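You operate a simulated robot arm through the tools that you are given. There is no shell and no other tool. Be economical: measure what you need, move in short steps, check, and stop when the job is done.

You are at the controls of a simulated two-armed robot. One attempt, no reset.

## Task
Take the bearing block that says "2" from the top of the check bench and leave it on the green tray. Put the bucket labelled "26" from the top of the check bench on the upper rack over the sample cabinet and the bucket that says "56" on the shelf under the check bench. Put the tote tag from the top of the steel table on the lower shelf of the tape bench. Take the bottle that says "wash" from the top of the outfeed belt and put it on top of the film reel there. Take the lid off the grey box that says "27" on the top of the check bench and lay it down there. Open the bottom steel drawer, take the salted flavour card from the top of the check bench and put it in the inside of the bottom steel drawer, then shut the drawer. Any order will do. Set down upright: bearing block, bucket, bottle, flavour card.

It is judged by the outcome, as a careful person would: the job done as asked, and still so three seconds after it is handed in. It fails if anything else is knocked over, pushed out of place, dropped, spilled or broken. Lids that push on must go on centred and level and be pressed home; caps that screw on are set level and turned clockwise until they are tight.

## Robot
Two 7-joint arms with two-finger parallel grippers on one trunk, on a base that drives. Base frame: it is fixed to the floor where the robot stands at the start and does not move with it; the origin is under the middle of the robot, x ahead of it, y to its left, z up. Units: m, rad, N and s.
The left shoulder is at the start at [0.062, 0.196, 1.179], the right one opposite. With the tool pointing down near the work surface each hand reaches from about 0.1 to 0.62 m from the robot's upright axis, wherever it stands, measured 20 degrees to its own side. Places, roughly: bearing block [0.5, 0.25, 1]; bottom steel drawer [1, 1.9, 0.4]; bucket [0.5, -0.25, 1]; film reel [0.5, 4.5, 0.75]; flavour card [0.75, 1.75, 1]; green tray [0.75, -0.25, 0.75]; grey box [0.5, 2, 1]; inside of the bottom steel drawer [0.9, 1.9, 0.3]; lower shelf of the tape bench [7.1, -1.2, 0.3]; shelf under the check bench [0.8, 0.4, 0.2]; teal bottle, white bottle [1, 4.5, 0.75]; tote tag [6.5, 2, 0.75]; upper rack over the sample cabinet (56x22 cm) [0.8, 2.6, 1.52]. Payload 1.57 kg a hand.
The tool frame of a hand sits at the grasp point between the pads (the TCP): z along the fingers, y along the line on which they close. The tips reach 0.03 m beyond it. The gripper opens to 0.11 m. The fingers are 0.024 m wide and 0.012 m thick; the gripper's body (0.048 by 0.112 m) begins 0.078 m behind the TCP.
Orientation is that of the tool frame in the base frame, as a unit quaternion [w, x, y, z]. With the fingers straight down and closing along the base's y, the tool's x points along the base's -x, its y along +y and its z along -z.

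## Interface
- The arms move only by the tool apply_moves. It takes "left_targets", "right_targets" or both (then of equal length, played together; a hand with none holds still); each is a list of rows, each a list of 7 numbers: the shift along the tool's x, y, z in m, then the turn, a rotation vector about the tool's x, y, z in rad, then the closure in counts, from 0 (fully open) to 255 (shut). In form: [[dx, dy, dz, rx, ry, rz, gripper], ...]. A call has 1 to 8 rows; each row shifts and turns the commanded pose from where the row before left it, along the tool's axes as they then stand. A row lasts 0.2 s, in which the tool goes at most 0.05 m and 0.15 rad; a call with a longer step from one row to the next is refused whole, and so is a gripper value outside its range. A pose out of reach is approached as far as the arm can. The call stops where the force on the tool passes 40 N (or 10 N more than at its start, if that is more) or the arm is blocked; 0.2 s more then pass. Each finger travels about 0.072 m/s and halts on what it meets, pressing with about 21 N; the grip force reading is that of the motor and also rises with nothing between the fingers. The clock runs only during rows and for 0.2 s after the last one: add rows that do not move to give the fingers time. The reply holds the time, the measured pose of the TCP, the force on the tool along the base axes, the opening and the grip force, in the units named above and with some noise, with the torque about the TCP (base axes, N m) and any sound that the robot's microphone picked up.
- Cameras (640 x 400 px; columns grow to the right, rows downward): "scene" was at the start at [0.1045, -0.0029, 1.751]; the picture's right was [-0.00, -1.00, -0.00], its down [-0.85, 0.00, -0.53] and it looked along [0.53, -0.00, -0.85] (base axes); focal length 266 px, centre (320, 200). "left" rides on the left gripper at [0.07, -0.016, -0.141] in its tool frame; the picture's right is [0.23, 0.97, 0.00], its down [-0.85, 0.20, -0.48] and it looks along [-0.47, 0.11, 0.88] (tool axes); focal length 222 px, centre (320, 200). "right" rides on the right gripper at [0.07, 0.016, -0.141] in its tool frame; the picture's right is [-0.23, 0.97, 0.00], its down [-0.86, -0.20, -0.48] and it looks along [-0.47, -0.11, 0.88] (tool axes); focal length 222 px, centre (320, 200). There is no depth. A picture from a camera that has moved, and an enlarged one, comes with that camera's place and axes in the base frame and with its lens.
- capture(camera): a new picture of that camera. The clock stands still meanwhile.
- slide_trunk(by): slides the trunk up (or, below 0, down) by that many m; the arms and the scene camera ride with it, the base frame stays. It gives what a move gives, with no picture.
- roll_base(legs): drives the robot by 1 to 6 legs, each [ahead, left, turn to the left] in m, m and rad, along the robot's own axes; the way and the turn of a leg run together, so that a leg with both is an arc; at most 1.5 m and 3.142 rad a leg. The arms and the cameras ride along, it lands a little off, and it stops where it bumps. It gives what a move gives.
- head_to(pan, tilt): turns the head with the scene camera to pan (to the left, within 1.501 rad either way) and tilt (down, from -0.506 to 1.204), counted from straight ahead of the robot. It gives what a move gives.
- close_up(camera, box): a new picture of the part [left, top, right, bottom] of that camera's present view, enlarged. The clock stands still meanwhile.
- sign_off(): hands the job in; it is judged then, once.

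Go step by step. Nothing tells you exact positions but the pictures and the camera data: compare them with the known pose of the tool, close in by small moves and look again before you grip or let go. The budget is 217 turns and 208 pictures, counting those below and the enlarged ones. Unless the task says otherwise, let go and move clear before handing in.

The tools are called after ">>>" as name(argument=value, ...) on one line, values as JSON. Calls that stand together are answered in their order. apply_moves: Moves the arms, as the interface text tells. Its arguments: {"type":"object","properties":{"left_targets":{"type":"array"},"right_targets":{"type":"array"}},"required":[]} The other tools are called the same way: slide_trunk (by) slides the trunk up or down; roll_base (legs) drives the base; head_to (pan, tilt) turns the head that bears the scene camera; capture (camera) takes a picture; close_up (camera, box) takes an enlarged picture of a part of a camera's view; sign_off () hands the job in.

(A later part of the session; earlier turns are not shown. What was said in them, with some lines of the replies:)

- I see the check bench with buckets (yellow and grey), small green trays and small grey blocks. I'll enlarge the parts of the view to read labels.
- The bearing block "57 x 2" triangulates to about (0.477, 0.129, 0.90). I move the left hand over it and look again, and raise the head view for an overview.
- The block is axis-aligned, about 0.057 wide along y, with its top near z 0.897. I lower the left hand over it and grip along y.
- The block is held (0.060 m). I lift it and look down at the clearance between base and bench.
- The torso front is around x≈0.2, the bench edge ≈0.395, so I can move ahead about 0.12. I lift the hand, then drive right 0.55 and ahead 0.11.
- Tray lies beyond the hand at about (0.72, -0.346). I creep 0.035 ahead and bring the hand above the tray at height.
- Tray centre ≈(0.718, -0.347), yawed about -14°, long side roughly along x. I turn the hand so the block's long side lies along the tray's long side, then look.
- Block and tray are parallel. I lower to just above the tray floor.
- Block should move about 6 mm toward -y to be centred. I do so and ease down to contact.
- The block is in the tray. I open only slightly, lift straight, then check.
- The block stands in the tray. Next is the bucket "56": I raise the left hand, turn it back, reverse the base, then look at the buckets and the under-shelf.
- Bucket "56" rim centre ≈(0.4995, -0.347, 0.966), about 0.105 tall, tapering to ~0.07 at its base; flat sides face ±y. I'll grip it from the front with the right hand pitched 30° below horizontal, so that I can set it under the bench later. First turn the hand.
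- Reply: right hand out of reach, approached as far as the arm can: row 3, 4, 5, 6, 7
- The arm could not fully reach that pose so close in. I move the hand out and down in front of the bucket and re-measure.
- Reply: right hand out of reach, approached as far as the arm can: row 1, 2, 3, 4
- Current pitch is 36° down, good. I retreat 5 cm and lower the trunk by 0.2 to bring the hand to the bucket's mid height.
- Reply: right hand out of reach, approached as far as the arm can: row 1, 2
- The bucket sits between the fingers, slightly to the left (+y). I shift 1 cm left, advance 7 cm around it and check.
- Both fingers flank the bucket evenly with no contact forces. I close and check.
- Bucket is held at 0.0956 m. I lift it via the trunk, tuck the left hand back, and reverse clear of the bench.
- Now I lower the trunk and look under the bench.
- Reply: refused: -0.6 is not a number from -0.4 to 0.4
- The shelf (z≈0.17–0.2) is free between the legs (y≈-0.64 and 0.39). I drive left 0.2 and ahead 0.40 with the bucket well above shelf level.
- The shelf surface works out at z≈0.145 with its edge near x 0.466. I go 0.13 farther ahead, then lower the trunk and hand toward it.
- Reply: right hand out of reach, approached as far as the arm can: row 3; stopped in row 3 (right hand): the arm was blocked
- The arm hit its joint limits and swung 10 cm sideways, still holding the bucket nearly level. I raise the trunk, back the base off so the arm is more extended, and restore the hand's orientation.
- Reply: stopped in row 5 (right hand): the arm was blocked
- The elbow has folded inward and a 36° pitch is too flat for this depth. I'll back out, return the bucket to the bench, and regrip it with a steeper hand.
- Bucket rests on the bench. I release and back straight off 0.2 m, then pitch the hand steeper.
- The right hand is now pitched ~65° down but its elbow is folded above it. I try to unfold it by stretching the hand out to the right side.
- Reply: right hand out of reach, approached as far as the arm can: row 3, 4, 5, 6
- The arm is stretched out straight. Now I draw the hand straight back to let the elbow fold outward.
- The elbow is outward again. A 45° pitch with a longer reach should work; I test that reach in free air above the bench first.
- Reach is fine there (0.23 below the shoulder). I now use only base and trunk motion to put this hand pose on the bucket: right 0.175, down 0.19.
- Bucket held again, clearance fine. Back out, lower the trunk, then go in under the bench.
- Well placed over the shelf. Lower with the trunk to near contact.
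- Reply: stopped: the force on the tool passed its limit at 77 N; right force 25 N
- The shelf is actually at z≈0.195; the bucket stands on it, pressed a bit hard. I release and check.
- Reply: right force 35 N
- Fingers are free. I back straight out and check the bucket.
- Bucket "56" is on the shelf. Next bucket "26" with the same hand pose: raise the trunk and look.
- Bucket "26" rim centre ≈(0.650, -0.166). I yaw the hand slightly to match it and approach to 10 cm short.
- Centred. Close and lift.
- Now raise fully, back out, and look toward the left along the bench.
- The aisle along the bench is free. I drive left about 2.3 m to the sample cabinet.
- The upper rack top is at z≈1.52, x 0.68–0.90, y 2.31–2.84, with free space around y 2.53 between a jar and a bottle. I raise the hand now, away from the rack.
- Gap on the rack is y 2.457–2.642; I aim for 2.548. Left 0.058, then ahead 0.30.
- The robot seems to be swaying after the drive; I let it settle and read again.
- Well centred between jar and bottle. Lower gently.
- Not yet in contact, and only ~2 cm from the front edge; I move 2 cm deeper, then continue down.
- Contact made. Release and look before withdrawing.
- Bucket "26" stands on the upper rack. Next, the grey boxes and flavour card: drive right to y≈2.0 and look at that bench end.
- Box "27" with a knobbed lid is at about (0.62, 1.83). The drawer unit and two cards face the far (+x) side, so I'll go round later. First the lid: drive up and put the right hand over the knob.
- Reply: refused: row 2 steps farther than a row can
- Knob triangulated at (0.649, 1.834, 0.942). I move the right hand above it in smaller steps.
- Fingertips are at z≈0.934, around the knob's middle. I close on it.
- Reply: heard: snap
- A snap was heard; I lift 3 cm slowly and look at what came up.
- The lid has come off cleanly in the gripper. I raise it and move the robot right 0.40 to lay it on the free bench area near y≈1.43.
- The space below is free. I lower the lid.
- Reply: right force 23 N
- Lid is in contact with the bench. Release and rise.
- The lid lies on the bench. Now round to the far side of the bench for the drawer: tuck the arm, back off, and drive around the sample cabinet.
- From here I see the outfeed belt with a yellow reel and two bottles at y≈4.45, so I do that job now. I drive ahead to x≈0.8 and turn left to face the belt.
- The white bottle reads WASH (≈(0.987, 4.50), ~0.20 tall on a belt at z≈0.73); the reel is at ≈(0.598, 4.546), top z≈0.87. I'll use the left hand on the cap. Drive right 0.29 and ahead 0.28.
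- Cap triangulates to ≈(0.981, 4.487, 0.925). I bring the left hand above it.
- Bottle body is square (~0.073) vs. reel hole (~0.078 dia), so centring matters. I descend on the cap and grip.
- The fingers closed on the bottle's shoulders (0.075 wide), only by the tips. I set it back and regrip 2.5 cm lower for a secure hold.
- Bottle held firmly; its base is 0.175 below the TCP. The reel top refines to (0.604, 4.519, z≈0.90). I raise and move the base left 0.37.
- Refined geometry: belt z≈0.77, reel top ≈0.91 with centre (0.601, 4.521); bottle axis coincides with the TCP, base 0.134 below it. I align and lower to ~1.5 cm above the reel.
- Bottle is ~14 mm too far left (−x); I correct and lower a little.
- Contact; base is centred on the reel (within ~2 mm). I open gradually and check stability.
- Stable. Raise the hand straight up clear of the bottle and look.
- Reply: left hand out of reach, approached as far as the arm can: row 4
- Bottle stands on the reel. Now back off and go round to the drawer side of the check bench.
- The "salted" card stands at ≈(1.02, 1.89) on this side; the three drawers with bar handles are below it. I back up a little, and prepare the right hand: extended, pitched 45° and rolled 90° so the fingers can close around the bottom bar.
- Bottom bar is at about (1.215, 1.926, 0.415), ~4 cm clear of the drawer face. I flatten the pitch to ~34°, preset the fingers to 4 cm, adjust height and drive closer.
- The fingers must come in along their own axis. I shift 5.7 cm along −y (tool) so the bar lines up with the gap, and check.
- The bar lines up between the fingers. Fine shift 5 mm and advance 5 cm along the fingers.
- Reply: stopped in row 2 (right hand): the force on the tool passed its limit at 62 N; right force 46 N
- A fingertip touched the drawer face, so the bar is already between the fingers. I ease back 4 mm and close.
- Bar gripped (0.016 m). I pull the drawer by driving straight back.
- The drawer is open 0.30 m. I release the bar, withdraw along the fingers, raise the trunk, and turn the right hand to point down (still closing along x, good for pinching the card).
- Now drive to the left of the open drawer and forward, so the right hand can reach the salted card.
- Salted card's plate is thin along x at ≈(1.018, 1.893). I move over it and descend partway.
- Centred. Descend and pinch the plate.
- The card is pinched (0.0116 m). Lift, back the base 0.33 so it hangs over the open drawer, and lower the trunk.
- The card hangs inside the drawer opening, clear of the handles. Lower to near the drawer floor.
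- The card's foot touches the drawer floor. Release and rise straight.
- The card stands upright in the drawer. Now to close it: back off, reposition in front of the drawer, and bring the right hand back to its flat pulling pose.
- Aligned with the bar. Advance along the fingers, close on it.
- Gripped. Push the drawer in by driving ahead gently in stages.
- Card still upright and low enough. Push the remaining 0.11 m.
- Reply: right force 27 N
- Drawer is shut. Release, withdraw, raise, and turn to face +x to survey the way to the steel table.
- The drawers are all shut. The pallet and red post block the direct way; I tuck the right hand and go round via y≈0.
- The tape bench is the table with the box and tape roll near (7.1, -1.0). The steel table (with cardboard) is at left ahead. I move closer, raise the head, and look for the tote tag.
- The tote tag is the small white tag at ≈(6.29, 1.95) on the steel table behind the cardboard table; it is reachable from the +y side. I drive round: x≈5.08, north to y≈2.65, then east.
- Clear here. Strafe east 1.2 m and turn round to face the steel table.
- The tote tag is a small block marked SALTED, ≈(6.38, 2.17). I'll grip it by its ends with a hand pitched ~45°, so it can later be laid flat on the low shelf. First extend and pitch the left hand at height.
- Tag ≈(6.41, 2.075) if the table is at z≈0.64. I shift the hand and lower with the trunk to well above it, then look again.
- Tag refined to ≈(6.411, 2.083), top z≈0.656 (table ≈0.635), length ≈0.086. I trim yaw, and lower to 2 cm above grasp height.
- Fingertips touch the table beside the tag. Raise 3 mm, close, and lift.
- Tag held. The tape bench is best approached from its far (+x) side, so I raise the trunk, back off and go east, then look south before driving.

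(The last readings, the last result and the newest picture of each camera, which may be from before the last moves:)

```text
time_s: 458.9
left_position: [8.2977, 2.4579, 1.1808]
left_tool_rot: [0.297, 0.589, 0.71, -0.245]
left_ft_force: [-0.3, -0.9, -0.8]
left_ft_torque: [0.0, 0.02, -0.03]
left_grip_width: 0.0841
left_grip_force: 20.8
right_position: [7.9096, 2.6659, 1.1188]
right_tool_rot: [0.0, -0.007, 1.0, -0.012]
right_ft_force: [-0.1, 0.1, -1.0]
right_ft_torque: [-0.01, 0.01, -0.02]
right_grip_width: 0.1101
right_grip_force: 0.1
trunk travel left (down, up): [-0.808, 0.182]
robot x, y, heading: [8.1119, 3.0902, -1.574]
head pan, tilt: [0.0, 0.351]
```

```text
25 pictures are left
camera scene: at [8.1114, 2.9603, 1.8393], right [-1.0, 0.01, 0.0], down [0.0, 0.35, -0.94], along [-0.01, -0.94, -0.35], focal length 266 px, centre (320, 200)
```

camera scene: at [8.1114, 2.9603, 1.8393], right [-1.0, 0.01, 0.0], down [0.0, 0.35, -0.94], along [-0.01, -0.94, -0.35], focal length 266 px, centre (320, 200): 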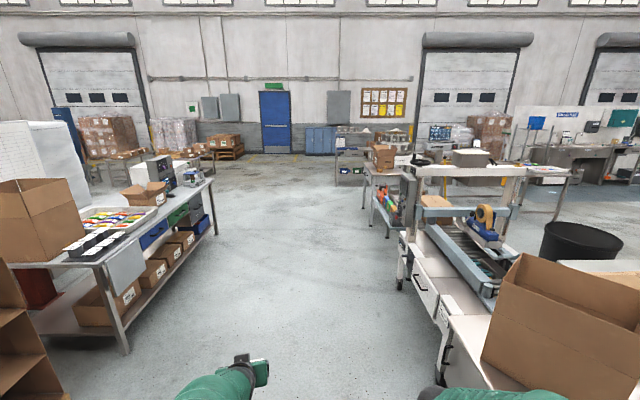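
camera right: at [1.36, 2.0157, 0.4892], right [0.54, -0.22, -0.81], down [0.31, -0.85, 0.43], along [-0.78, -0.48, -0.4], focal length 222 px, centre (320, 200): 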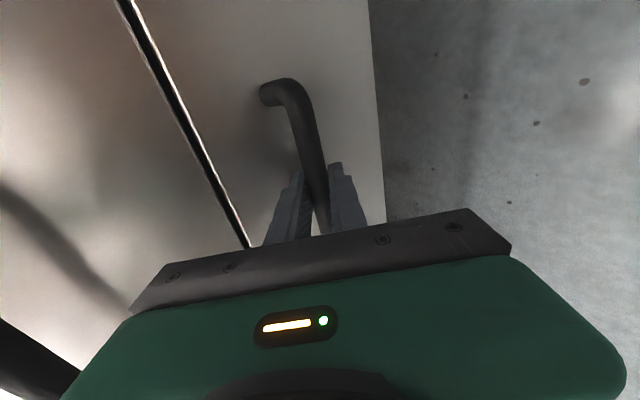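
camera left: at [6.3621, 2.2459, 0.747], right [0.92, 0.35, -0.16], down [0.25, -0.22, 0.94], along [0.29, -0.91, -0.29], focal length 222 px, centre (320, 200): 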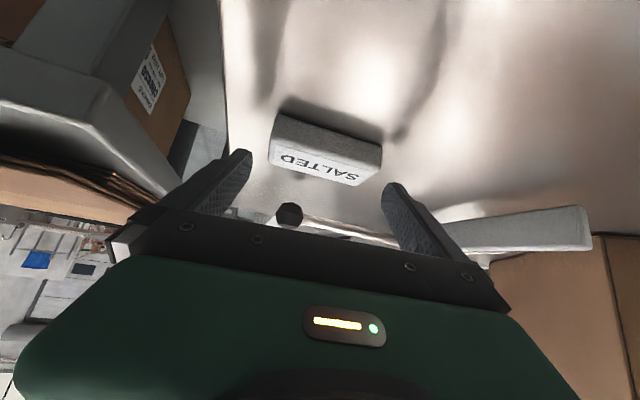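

The aisle is clear. I drive south ~4.05 m and turn right to face the tape bench.

>>> roll_base(legs=[[1.4, 0, 0], [1.4, 0, 0], [1.25, 0, 0], [0, 0, -1.567]])

>>> head_to(pan=0, tilt=0.6)

>>> slide_trunk(by=-0.4)

>>> capture(camera="scene")

```text
time_s: 482.4
left_position: [7.4239, -1.1668, 1.1805]
left_tool_rot: [0.034, 0.919, 0.082, -0.384]
left_ft_force: [0.2, 0.2, -1.0]
left_ft_torque: [0.01, 0.03, 0.03]
left_grip_width: 0.0842
left_grip_force: 20.8
right_position: [7.6343, -0.7807, 1.1166]
right_tool_rot: [-0.008, 0.705, 0.709, -0.008]
right_ft_force: [-0.2, -0.2, 0.4]
right_ft_torque: [-0.01, -0.01, -0.02]
right_grip_width: 0.1101
right_grip_force: 0.0
trunk travel left (down, up): [-0.808, 0.182]
robot x, y, heading: [8.0518, -0.9852, 3.128]
head pan, tilt: [0.0, 0.351]
```

```text
time_s: 483.1
left_position: [7.4246, -1.1654, 1.1814]
left_tool_rot: [0.035, 0.919, 0.082, -0.384]
left_ft_force: [0.6, 0.1, -0.3]
left_ft_torque: [0.03, -0.02, 0.0]
left_grip_width: 0.084
left_grip_force: 21.0
right_position: [7.6364, -0.7806, 1.1185]
right_tool_rot: [-0.008, 0.705, 0.709, -0.007]
right_ft_force: [0.1, -0.8, -0.4]
right_ft_torque: [-0.02, 0.02, 0.01]
right_grip_width: 0.1102
right_grip_force: 0.0
trunk travel left (down, up): [-0.808, 0.182]
robot x, y, heading: [8.0552, -0.9833, 3.128]
head pan, tilt: [0.0, 0.6]
```

```text
time_s: 487.0
left_position: [7.4269, -1.1664, 0.7819]
left_tool_rot: [0.034, 0.919, 0.082, -0.384]
left_ft_force: [-0.9, 0.0, -0.7]
left_ft_torque: [-0.02, -0.02, 0.0]
left_grip_width: 0.0841
left_grip_force: 21.3
right_position: [7.6351, -0.7795, 0.7183]
right_tool_rot: [-0.009, 0.706, 0.708, -0.008]
right_ft_force: [0.5, -0.8, 0.3]
right_ft_torque: [0.0, -0.01, -0.01]
right_grip_width: 0.1098
right_grip_force: 0.0
trunk travel left (down, up): [-0.408, 0.582]
robot x, y, heading: [8.0536, -0.9847, 3.129]
head pan, tilt: [0.0, 0.6]
```

```text
24 pictures are left
camera scene: at [7.9354, -0.982, 1.4167], right [0.02, 1.0, 0.0], down [0.57, -0.01, -0.82], along [-0.82, 0.01, -0.57], focal length 266 px, centre (320, 200)
```

scene: 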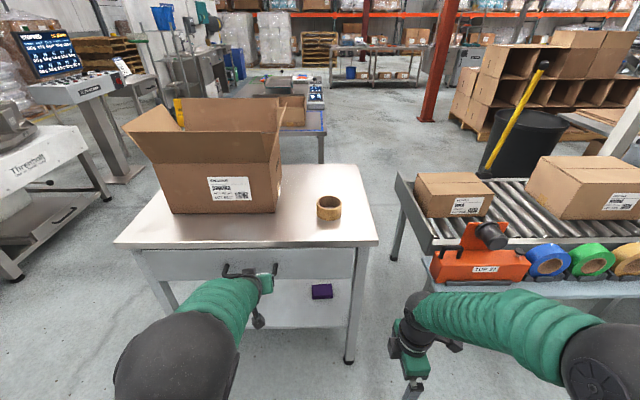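

I'm facing the tape bench: its lower shelf (z≈0.27) is open on this side, with a small purple item at y≈-0.96. I retract the right hand, lower the trunk fully, then look.

>>> apply_moves(right_targets=[[0, 0.045, 0, 0, 0, 0, 0], [0, 0.045, 0, 0, 0, 0, 0], [0, 0.04, 0, 0, 0, 0, 0]])

>>> slide_trunk(by=-0.395)

>>> capture(camera="left")

>>> capture(camera="scene")

```text
time_s: 487.8
left_position: [7.425, -1.1661, 0.782]
left_tool_rot: [0.035, 0.919, 0.083, -0.385]
left_ft_force: [0.1, -0.1, 0.0]
left_ft_torque: [0.0, -0.01, -0.01]
left_grip_width: 0.084
left_grip_force: 20.9
right_position: [7.7505, -0.7781, 0.7159]
right_tool_rot: [-0.009, 0.705, 0.709, -0.008]
right_ft_force: [-1.0, -0.4, -0.2]
right_ft_torque: [-0.01, 0.0, 0.0]
right_grip_width: 0.1099
right_grip_force: 0.1
right hand out of reach, approached as far as the arm can: row 3
trunk travel left (down, up): [-0.408, 0.582]
robot x, y, heading: [8.0568, -0.9878, 3.122]
head pan, tilt: [0.0, 0.6]
```

```text
time_s: 491.6
left_position: [7.426, -1.1652, 0.3875]
left_tool_rot: [0.035, 0.919, 0.083, -0.384]
left_ft_force: [-0.2, 0.0, 0.2]
left_ft_torque: [0.02, -0.02, 0.0]
left_grip_width: 0.0842
left_grip_force: 21.0
right_position: [7.7504, -0.7781, 0.3214]
right_tool_rot: [-0.008, 0.705, 0.709, -0.007]
right_ft_force: [-0.3, 0.0, -0.9]
right_ft_torque: [0.0, -0.01, 0.02]
right_grip_width: 0.11
right_grip_force: 0.1
trunk travel left (down, up): [-0.013, 0.977]
robot x, y, heading: [8.054, -0.9857, 3.129]
head pan, tilt: [0.0, 0.6]
```

```text
23 pictures are left
camera left: at [7.5696, -1.1226, 0.4365], right [0.33, -0.93, -0.16], down [-0.22, -0.24, 0.94], along [-0.92, -0.28, -0.29], focal length 222 px, centre (320, 200)
```

left: 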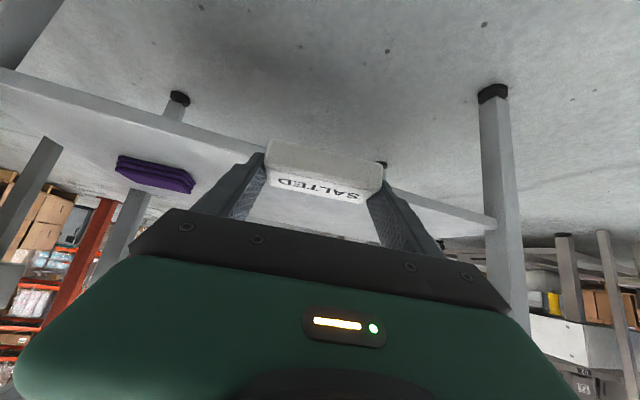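

```text
22 pictures are left
camera scene: at [7.9366, -0.9823, 1.0217], right [0.02, 1.0, 0.0], down [0.57, -0.01, -0.82], along [-0.82, 0.01, -0.57], focal length 266 px, centre (320, 200)
```

scene: 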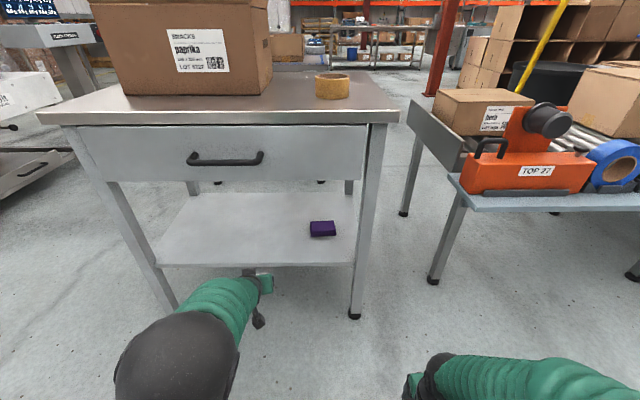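

Shelf edge is at (7.30, z≈0.314); the held tag's underside is at ≈0.357, so I can drive straight in 0.235.

>>> roll_base(legs=[[0.235, 0, 0]])

>>> apply_moves(left_targets=[[0.014, 0, 0.014, 0, 0, 0, 255], [0.008, 0, 0.008, 0, 0, 0, 255], [0, 0, 0, 0, 0, 0, 255]])

>>> capture(camera="left")

>>> capture(camera="scene")

```text
time_s: 493.3
left_position: [7.1919, -1.1624, 0.3875]
left_tool_rot: [0.035, 0.919, 0.082, -0.385]
left_ft_force: [-0.7, 0.4, 0.6]
left_ft_torque: [0.02, 0.04, 0.0]
left_grip_width: 0.0838
left_grip_force: 20.9
right_position: [7.5176, -0.7748, 0.3227]
right_tool_rot: [-0.008, 0.705, 0.709, -0.007]
right_ft_force: [-0.2, -0.1, 0.6]
right_ft_torque: [-0.01, -0.02, -0.03]
right_grip_width: 0.1098
right_grip_force: 0.2
trunk travel left (down, up): [-0.013, 0.977]
robot x, y, heading: [7.8218, -0.9785, 3.126]
head pan, tilt: [0.0, 0.6]
```

```text
time_s: 494.1
left_position: [7.1932, -1.1634, 0.3563]
left_tool_rot: [0.035, 0.919, 0.083, -0.384]
left_ft_force: [-0.1, 0.5, -0.8]
left_ft_torque: [-0.02, 0.01, 0.04]
left_grip_width: 0.0841
left_grip_force: 21.2
right_position: [7.516, -0.7742, 0.3217]
right_tool_rot: [-0.008, 0.705, 0.709, -0.008]
right_ft_force: [-0.3, 0.6, 0.1]
right_ft_torque: [0.02, 0.02, 0.0]
right_grip_width: 0.1098
right_grip_force: 0.1
trunk travel left (down, up): [-0.013, 0.977]
robot x, y, heading: [7.8219, -0.9837, 3.123]
head pan, tilt: [0.0, 0.6]
```

```text
21 pictures are left
camera left: at [7.3357, -1.1195, 0.4059], right [0.33, -0.93, -0.16], down [-0.22, -0.24, 0.94], along [-0.92, -0.28, -0.28], focal length 222 px, centre (320, 200)
```

left: 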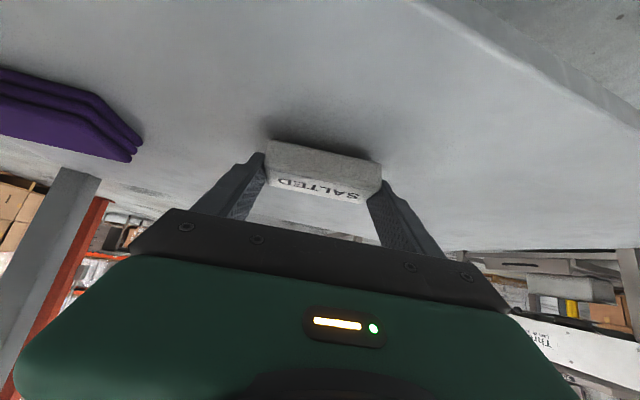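

```text
20 pictures are left
camera scene: at [7.7028, -0.9788, 1.0217], right [0.01, 1.0, 0.0], down [0.57, -0.01, -0.82], along [-0.82, 0.01, -0.57], focal length 266 px, centre (320, 200)
```

scene: 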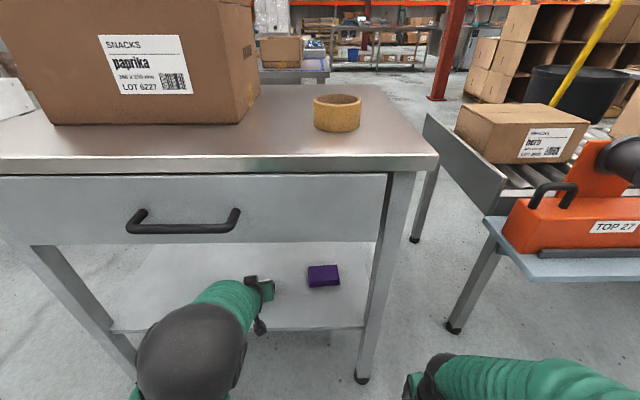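

Close to the shelf. Ease down to contact.

>>> apply_moves(left_targets=[[0.005, 0, 0.005, 0, 0, 0, 255], [0, 0, 0, 0, 0, 0, 255]])

>>> apply_moves(left_targets=[[0.0035, 0, 0.0035, 0, 0, 0, 255], [0, 0, 0, 0, 0, 0, 255]])

```text
time_s: 494.7
left_position: [7.1912, -1.1626, 0.3508]
left_tool_rot: [0.034, 0.919, 0.082, -0.384]
left_ft_force: [0.0, -0.4, 1.9]
left_ft_torque: [0.04, 0.0, -0.03]
left_grip_width: 0.084
left_grip_force: 20.8
right_position: [7.5171, -0.7748, 0.3211]
right_tool_rot: [-0.008, 0.705, 0.709, -0.008]
right_ft_force: [0.1, 0.6, -0.4]
right_ft_torque: [0.01, -0.02, 0.0]
right_grip_width: 0.1098
right_grip_force: 0.0
trunk travel left (down, up): [-0.013, 0.977]
robot x, y, heading: [7.8199, -0.9792, 3.13]
head pan, tilt: [0.0, 0.6]
```

```text
time_s: 495.3
left_position: [7.1914, -1.1621, 0.3497]
left_tool_rot: [0.035, 0.917, 0.082, -0.388]
left_ft_force: [0.7, -2.0, 21.0]
left_ft_torque: [-0.28, -0.01, -0.04]
left_grip_width: 0.0838
left_grip_force: 21.3
right_position: [7.5164, -0.7743, 0.3221]
right_tool_rot: [-0.01, 0.705, 0.709, -0.008]
right_ft_force: [-0.9, 0.2, -0.1]
right_ft_torque: [-0.01, 0.0, 0.01]
right_grip_width: 0.1099
right_grip_force: 0.0
trunk travel left (down, up): [-0.013, 0.977]
robot x, y, heading: [7.8225, -0.9841, 3.127]
head pan, tilt: [0.0, 0.6]
```

In contact. Release, then withdraw along the fingers.

>>> apply_moves(left_targets=[[-0.002, 0, -0.002, 0, 0, 0, 200], [0, 0, 0, 0, 0, 0, 0], [0, 0, 0, 0, 0, 0, 0], [0, 0, -0.03, 0, 0, 0, 0], [0, 0, -0.03, 0, 0, 0, 0], [0, 0, 0, 0, 0, 0, 0]])

>>> roll_base(legs=[[-0.35, 0, 0]])

>>> capture(camera="scene")

```text
time_s: 496.7
left_position: [7.2345, -1.1581, 0.3874]
left_tool_rot: [0.037, 0.919, 0.084, -0.384]
left_ft_force: [-0.6, 0.4, 0.1]
left_ft_torque: [-0.02, 0.0, 0.02]
left_grip_width: 0.1099
left_grip_force: 0.1
right_position: [7.5175, -0.7736, 0.3208]
right_tool_rot: [-0.009, 0.705, 0.709, -0.007]
right_ft_force: [0.0, -0.3, 0.0]
right_ft_torque: [-0.01, 0.01, -0.01]
right_grip_width: 0.1098
right_grip_force: 0.1
trunk travel left (down, up): [-0.013, 0.977]
robot x, y, heading: [7.818, -0.9819, 3.126]
head pan, tilt: [0.0, 0.6]
```

```text
time_s: 499.0
left_position: [7.591, -1.1544, 0.3908]
left_tool_rot: [0.033, 0.919, 0.077, -0.384]
left_ft_force: [0.1, -0.3, -0.5]
left_ft_torque: [0.0, 0.01, -0.01]
left_grip_width: 0.11
left_grip_force: 0.1
right_position: [7.8789, -0.7789, 0.3227]
right_tool_rot: [-0.008, 0.71, 0.704, -0.007]
right_ft_force: [-0.2, -0.4, -0.2]
right_ft_torque: [-0.01, -0.01, -0.01]
right_grip_width: 0.11
right_grip_force: 0.0
trunk travel left (down, up): [-0.013, 0.977]
robot x, y, heading: [8.1795, -0.99, 3.117]
head pan, tilt: [0.0, 0.6]
```

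```text
19 pictures are left
camera scene: at [8.0616, -0.9848, 1.022], right [0.03, 1.0, 0.0], down [0.57, -0.02, -0.82], along [-0.82, 0.02, -0.57], focal length 266 px, centre (320, 200)
```

scene: 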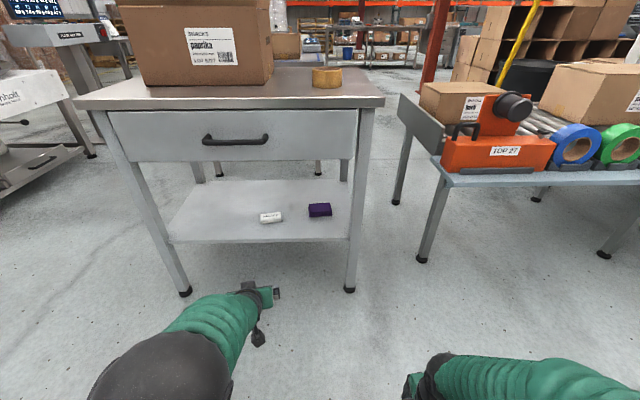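

The tag lies on the tape bench's lower shelf, the hands are clear, and every part of the job has been done and seen in place.

>>> sign_off()

```text
The job is handed in.
```

All the moves you asked for are done and the job is handed in. I saw each item in place as I finished it, but did not go back for a final look round before handing in.

- **Bearing block "2":** it stands in the small green tray on the check bench. Its label reads "57 x 2".
- **Bucket "56":** it stands on the shelf under the check bench. I set it down hard: the force limit tripped at 77 N. It looked fine afterwards.
- **Bucket "26":** it stands on the upper rack over the sample cabinet.
- **Wash bottle:** it stands on the film reel on the outfeed belt.
- **Lid of box "27":** it lies on the check bench, knob up. I heard a snap as the gripper closed on its knob, but saw no damage.
- **Salted flavour card:** it stands upright inside the bottom steel drawer, and the drawer is shut.
- **Tote tag:** it lies on the lower shelf of the tape bench. I took it to be the small block marked "SALTED", the only tag-like thing on the steel table.
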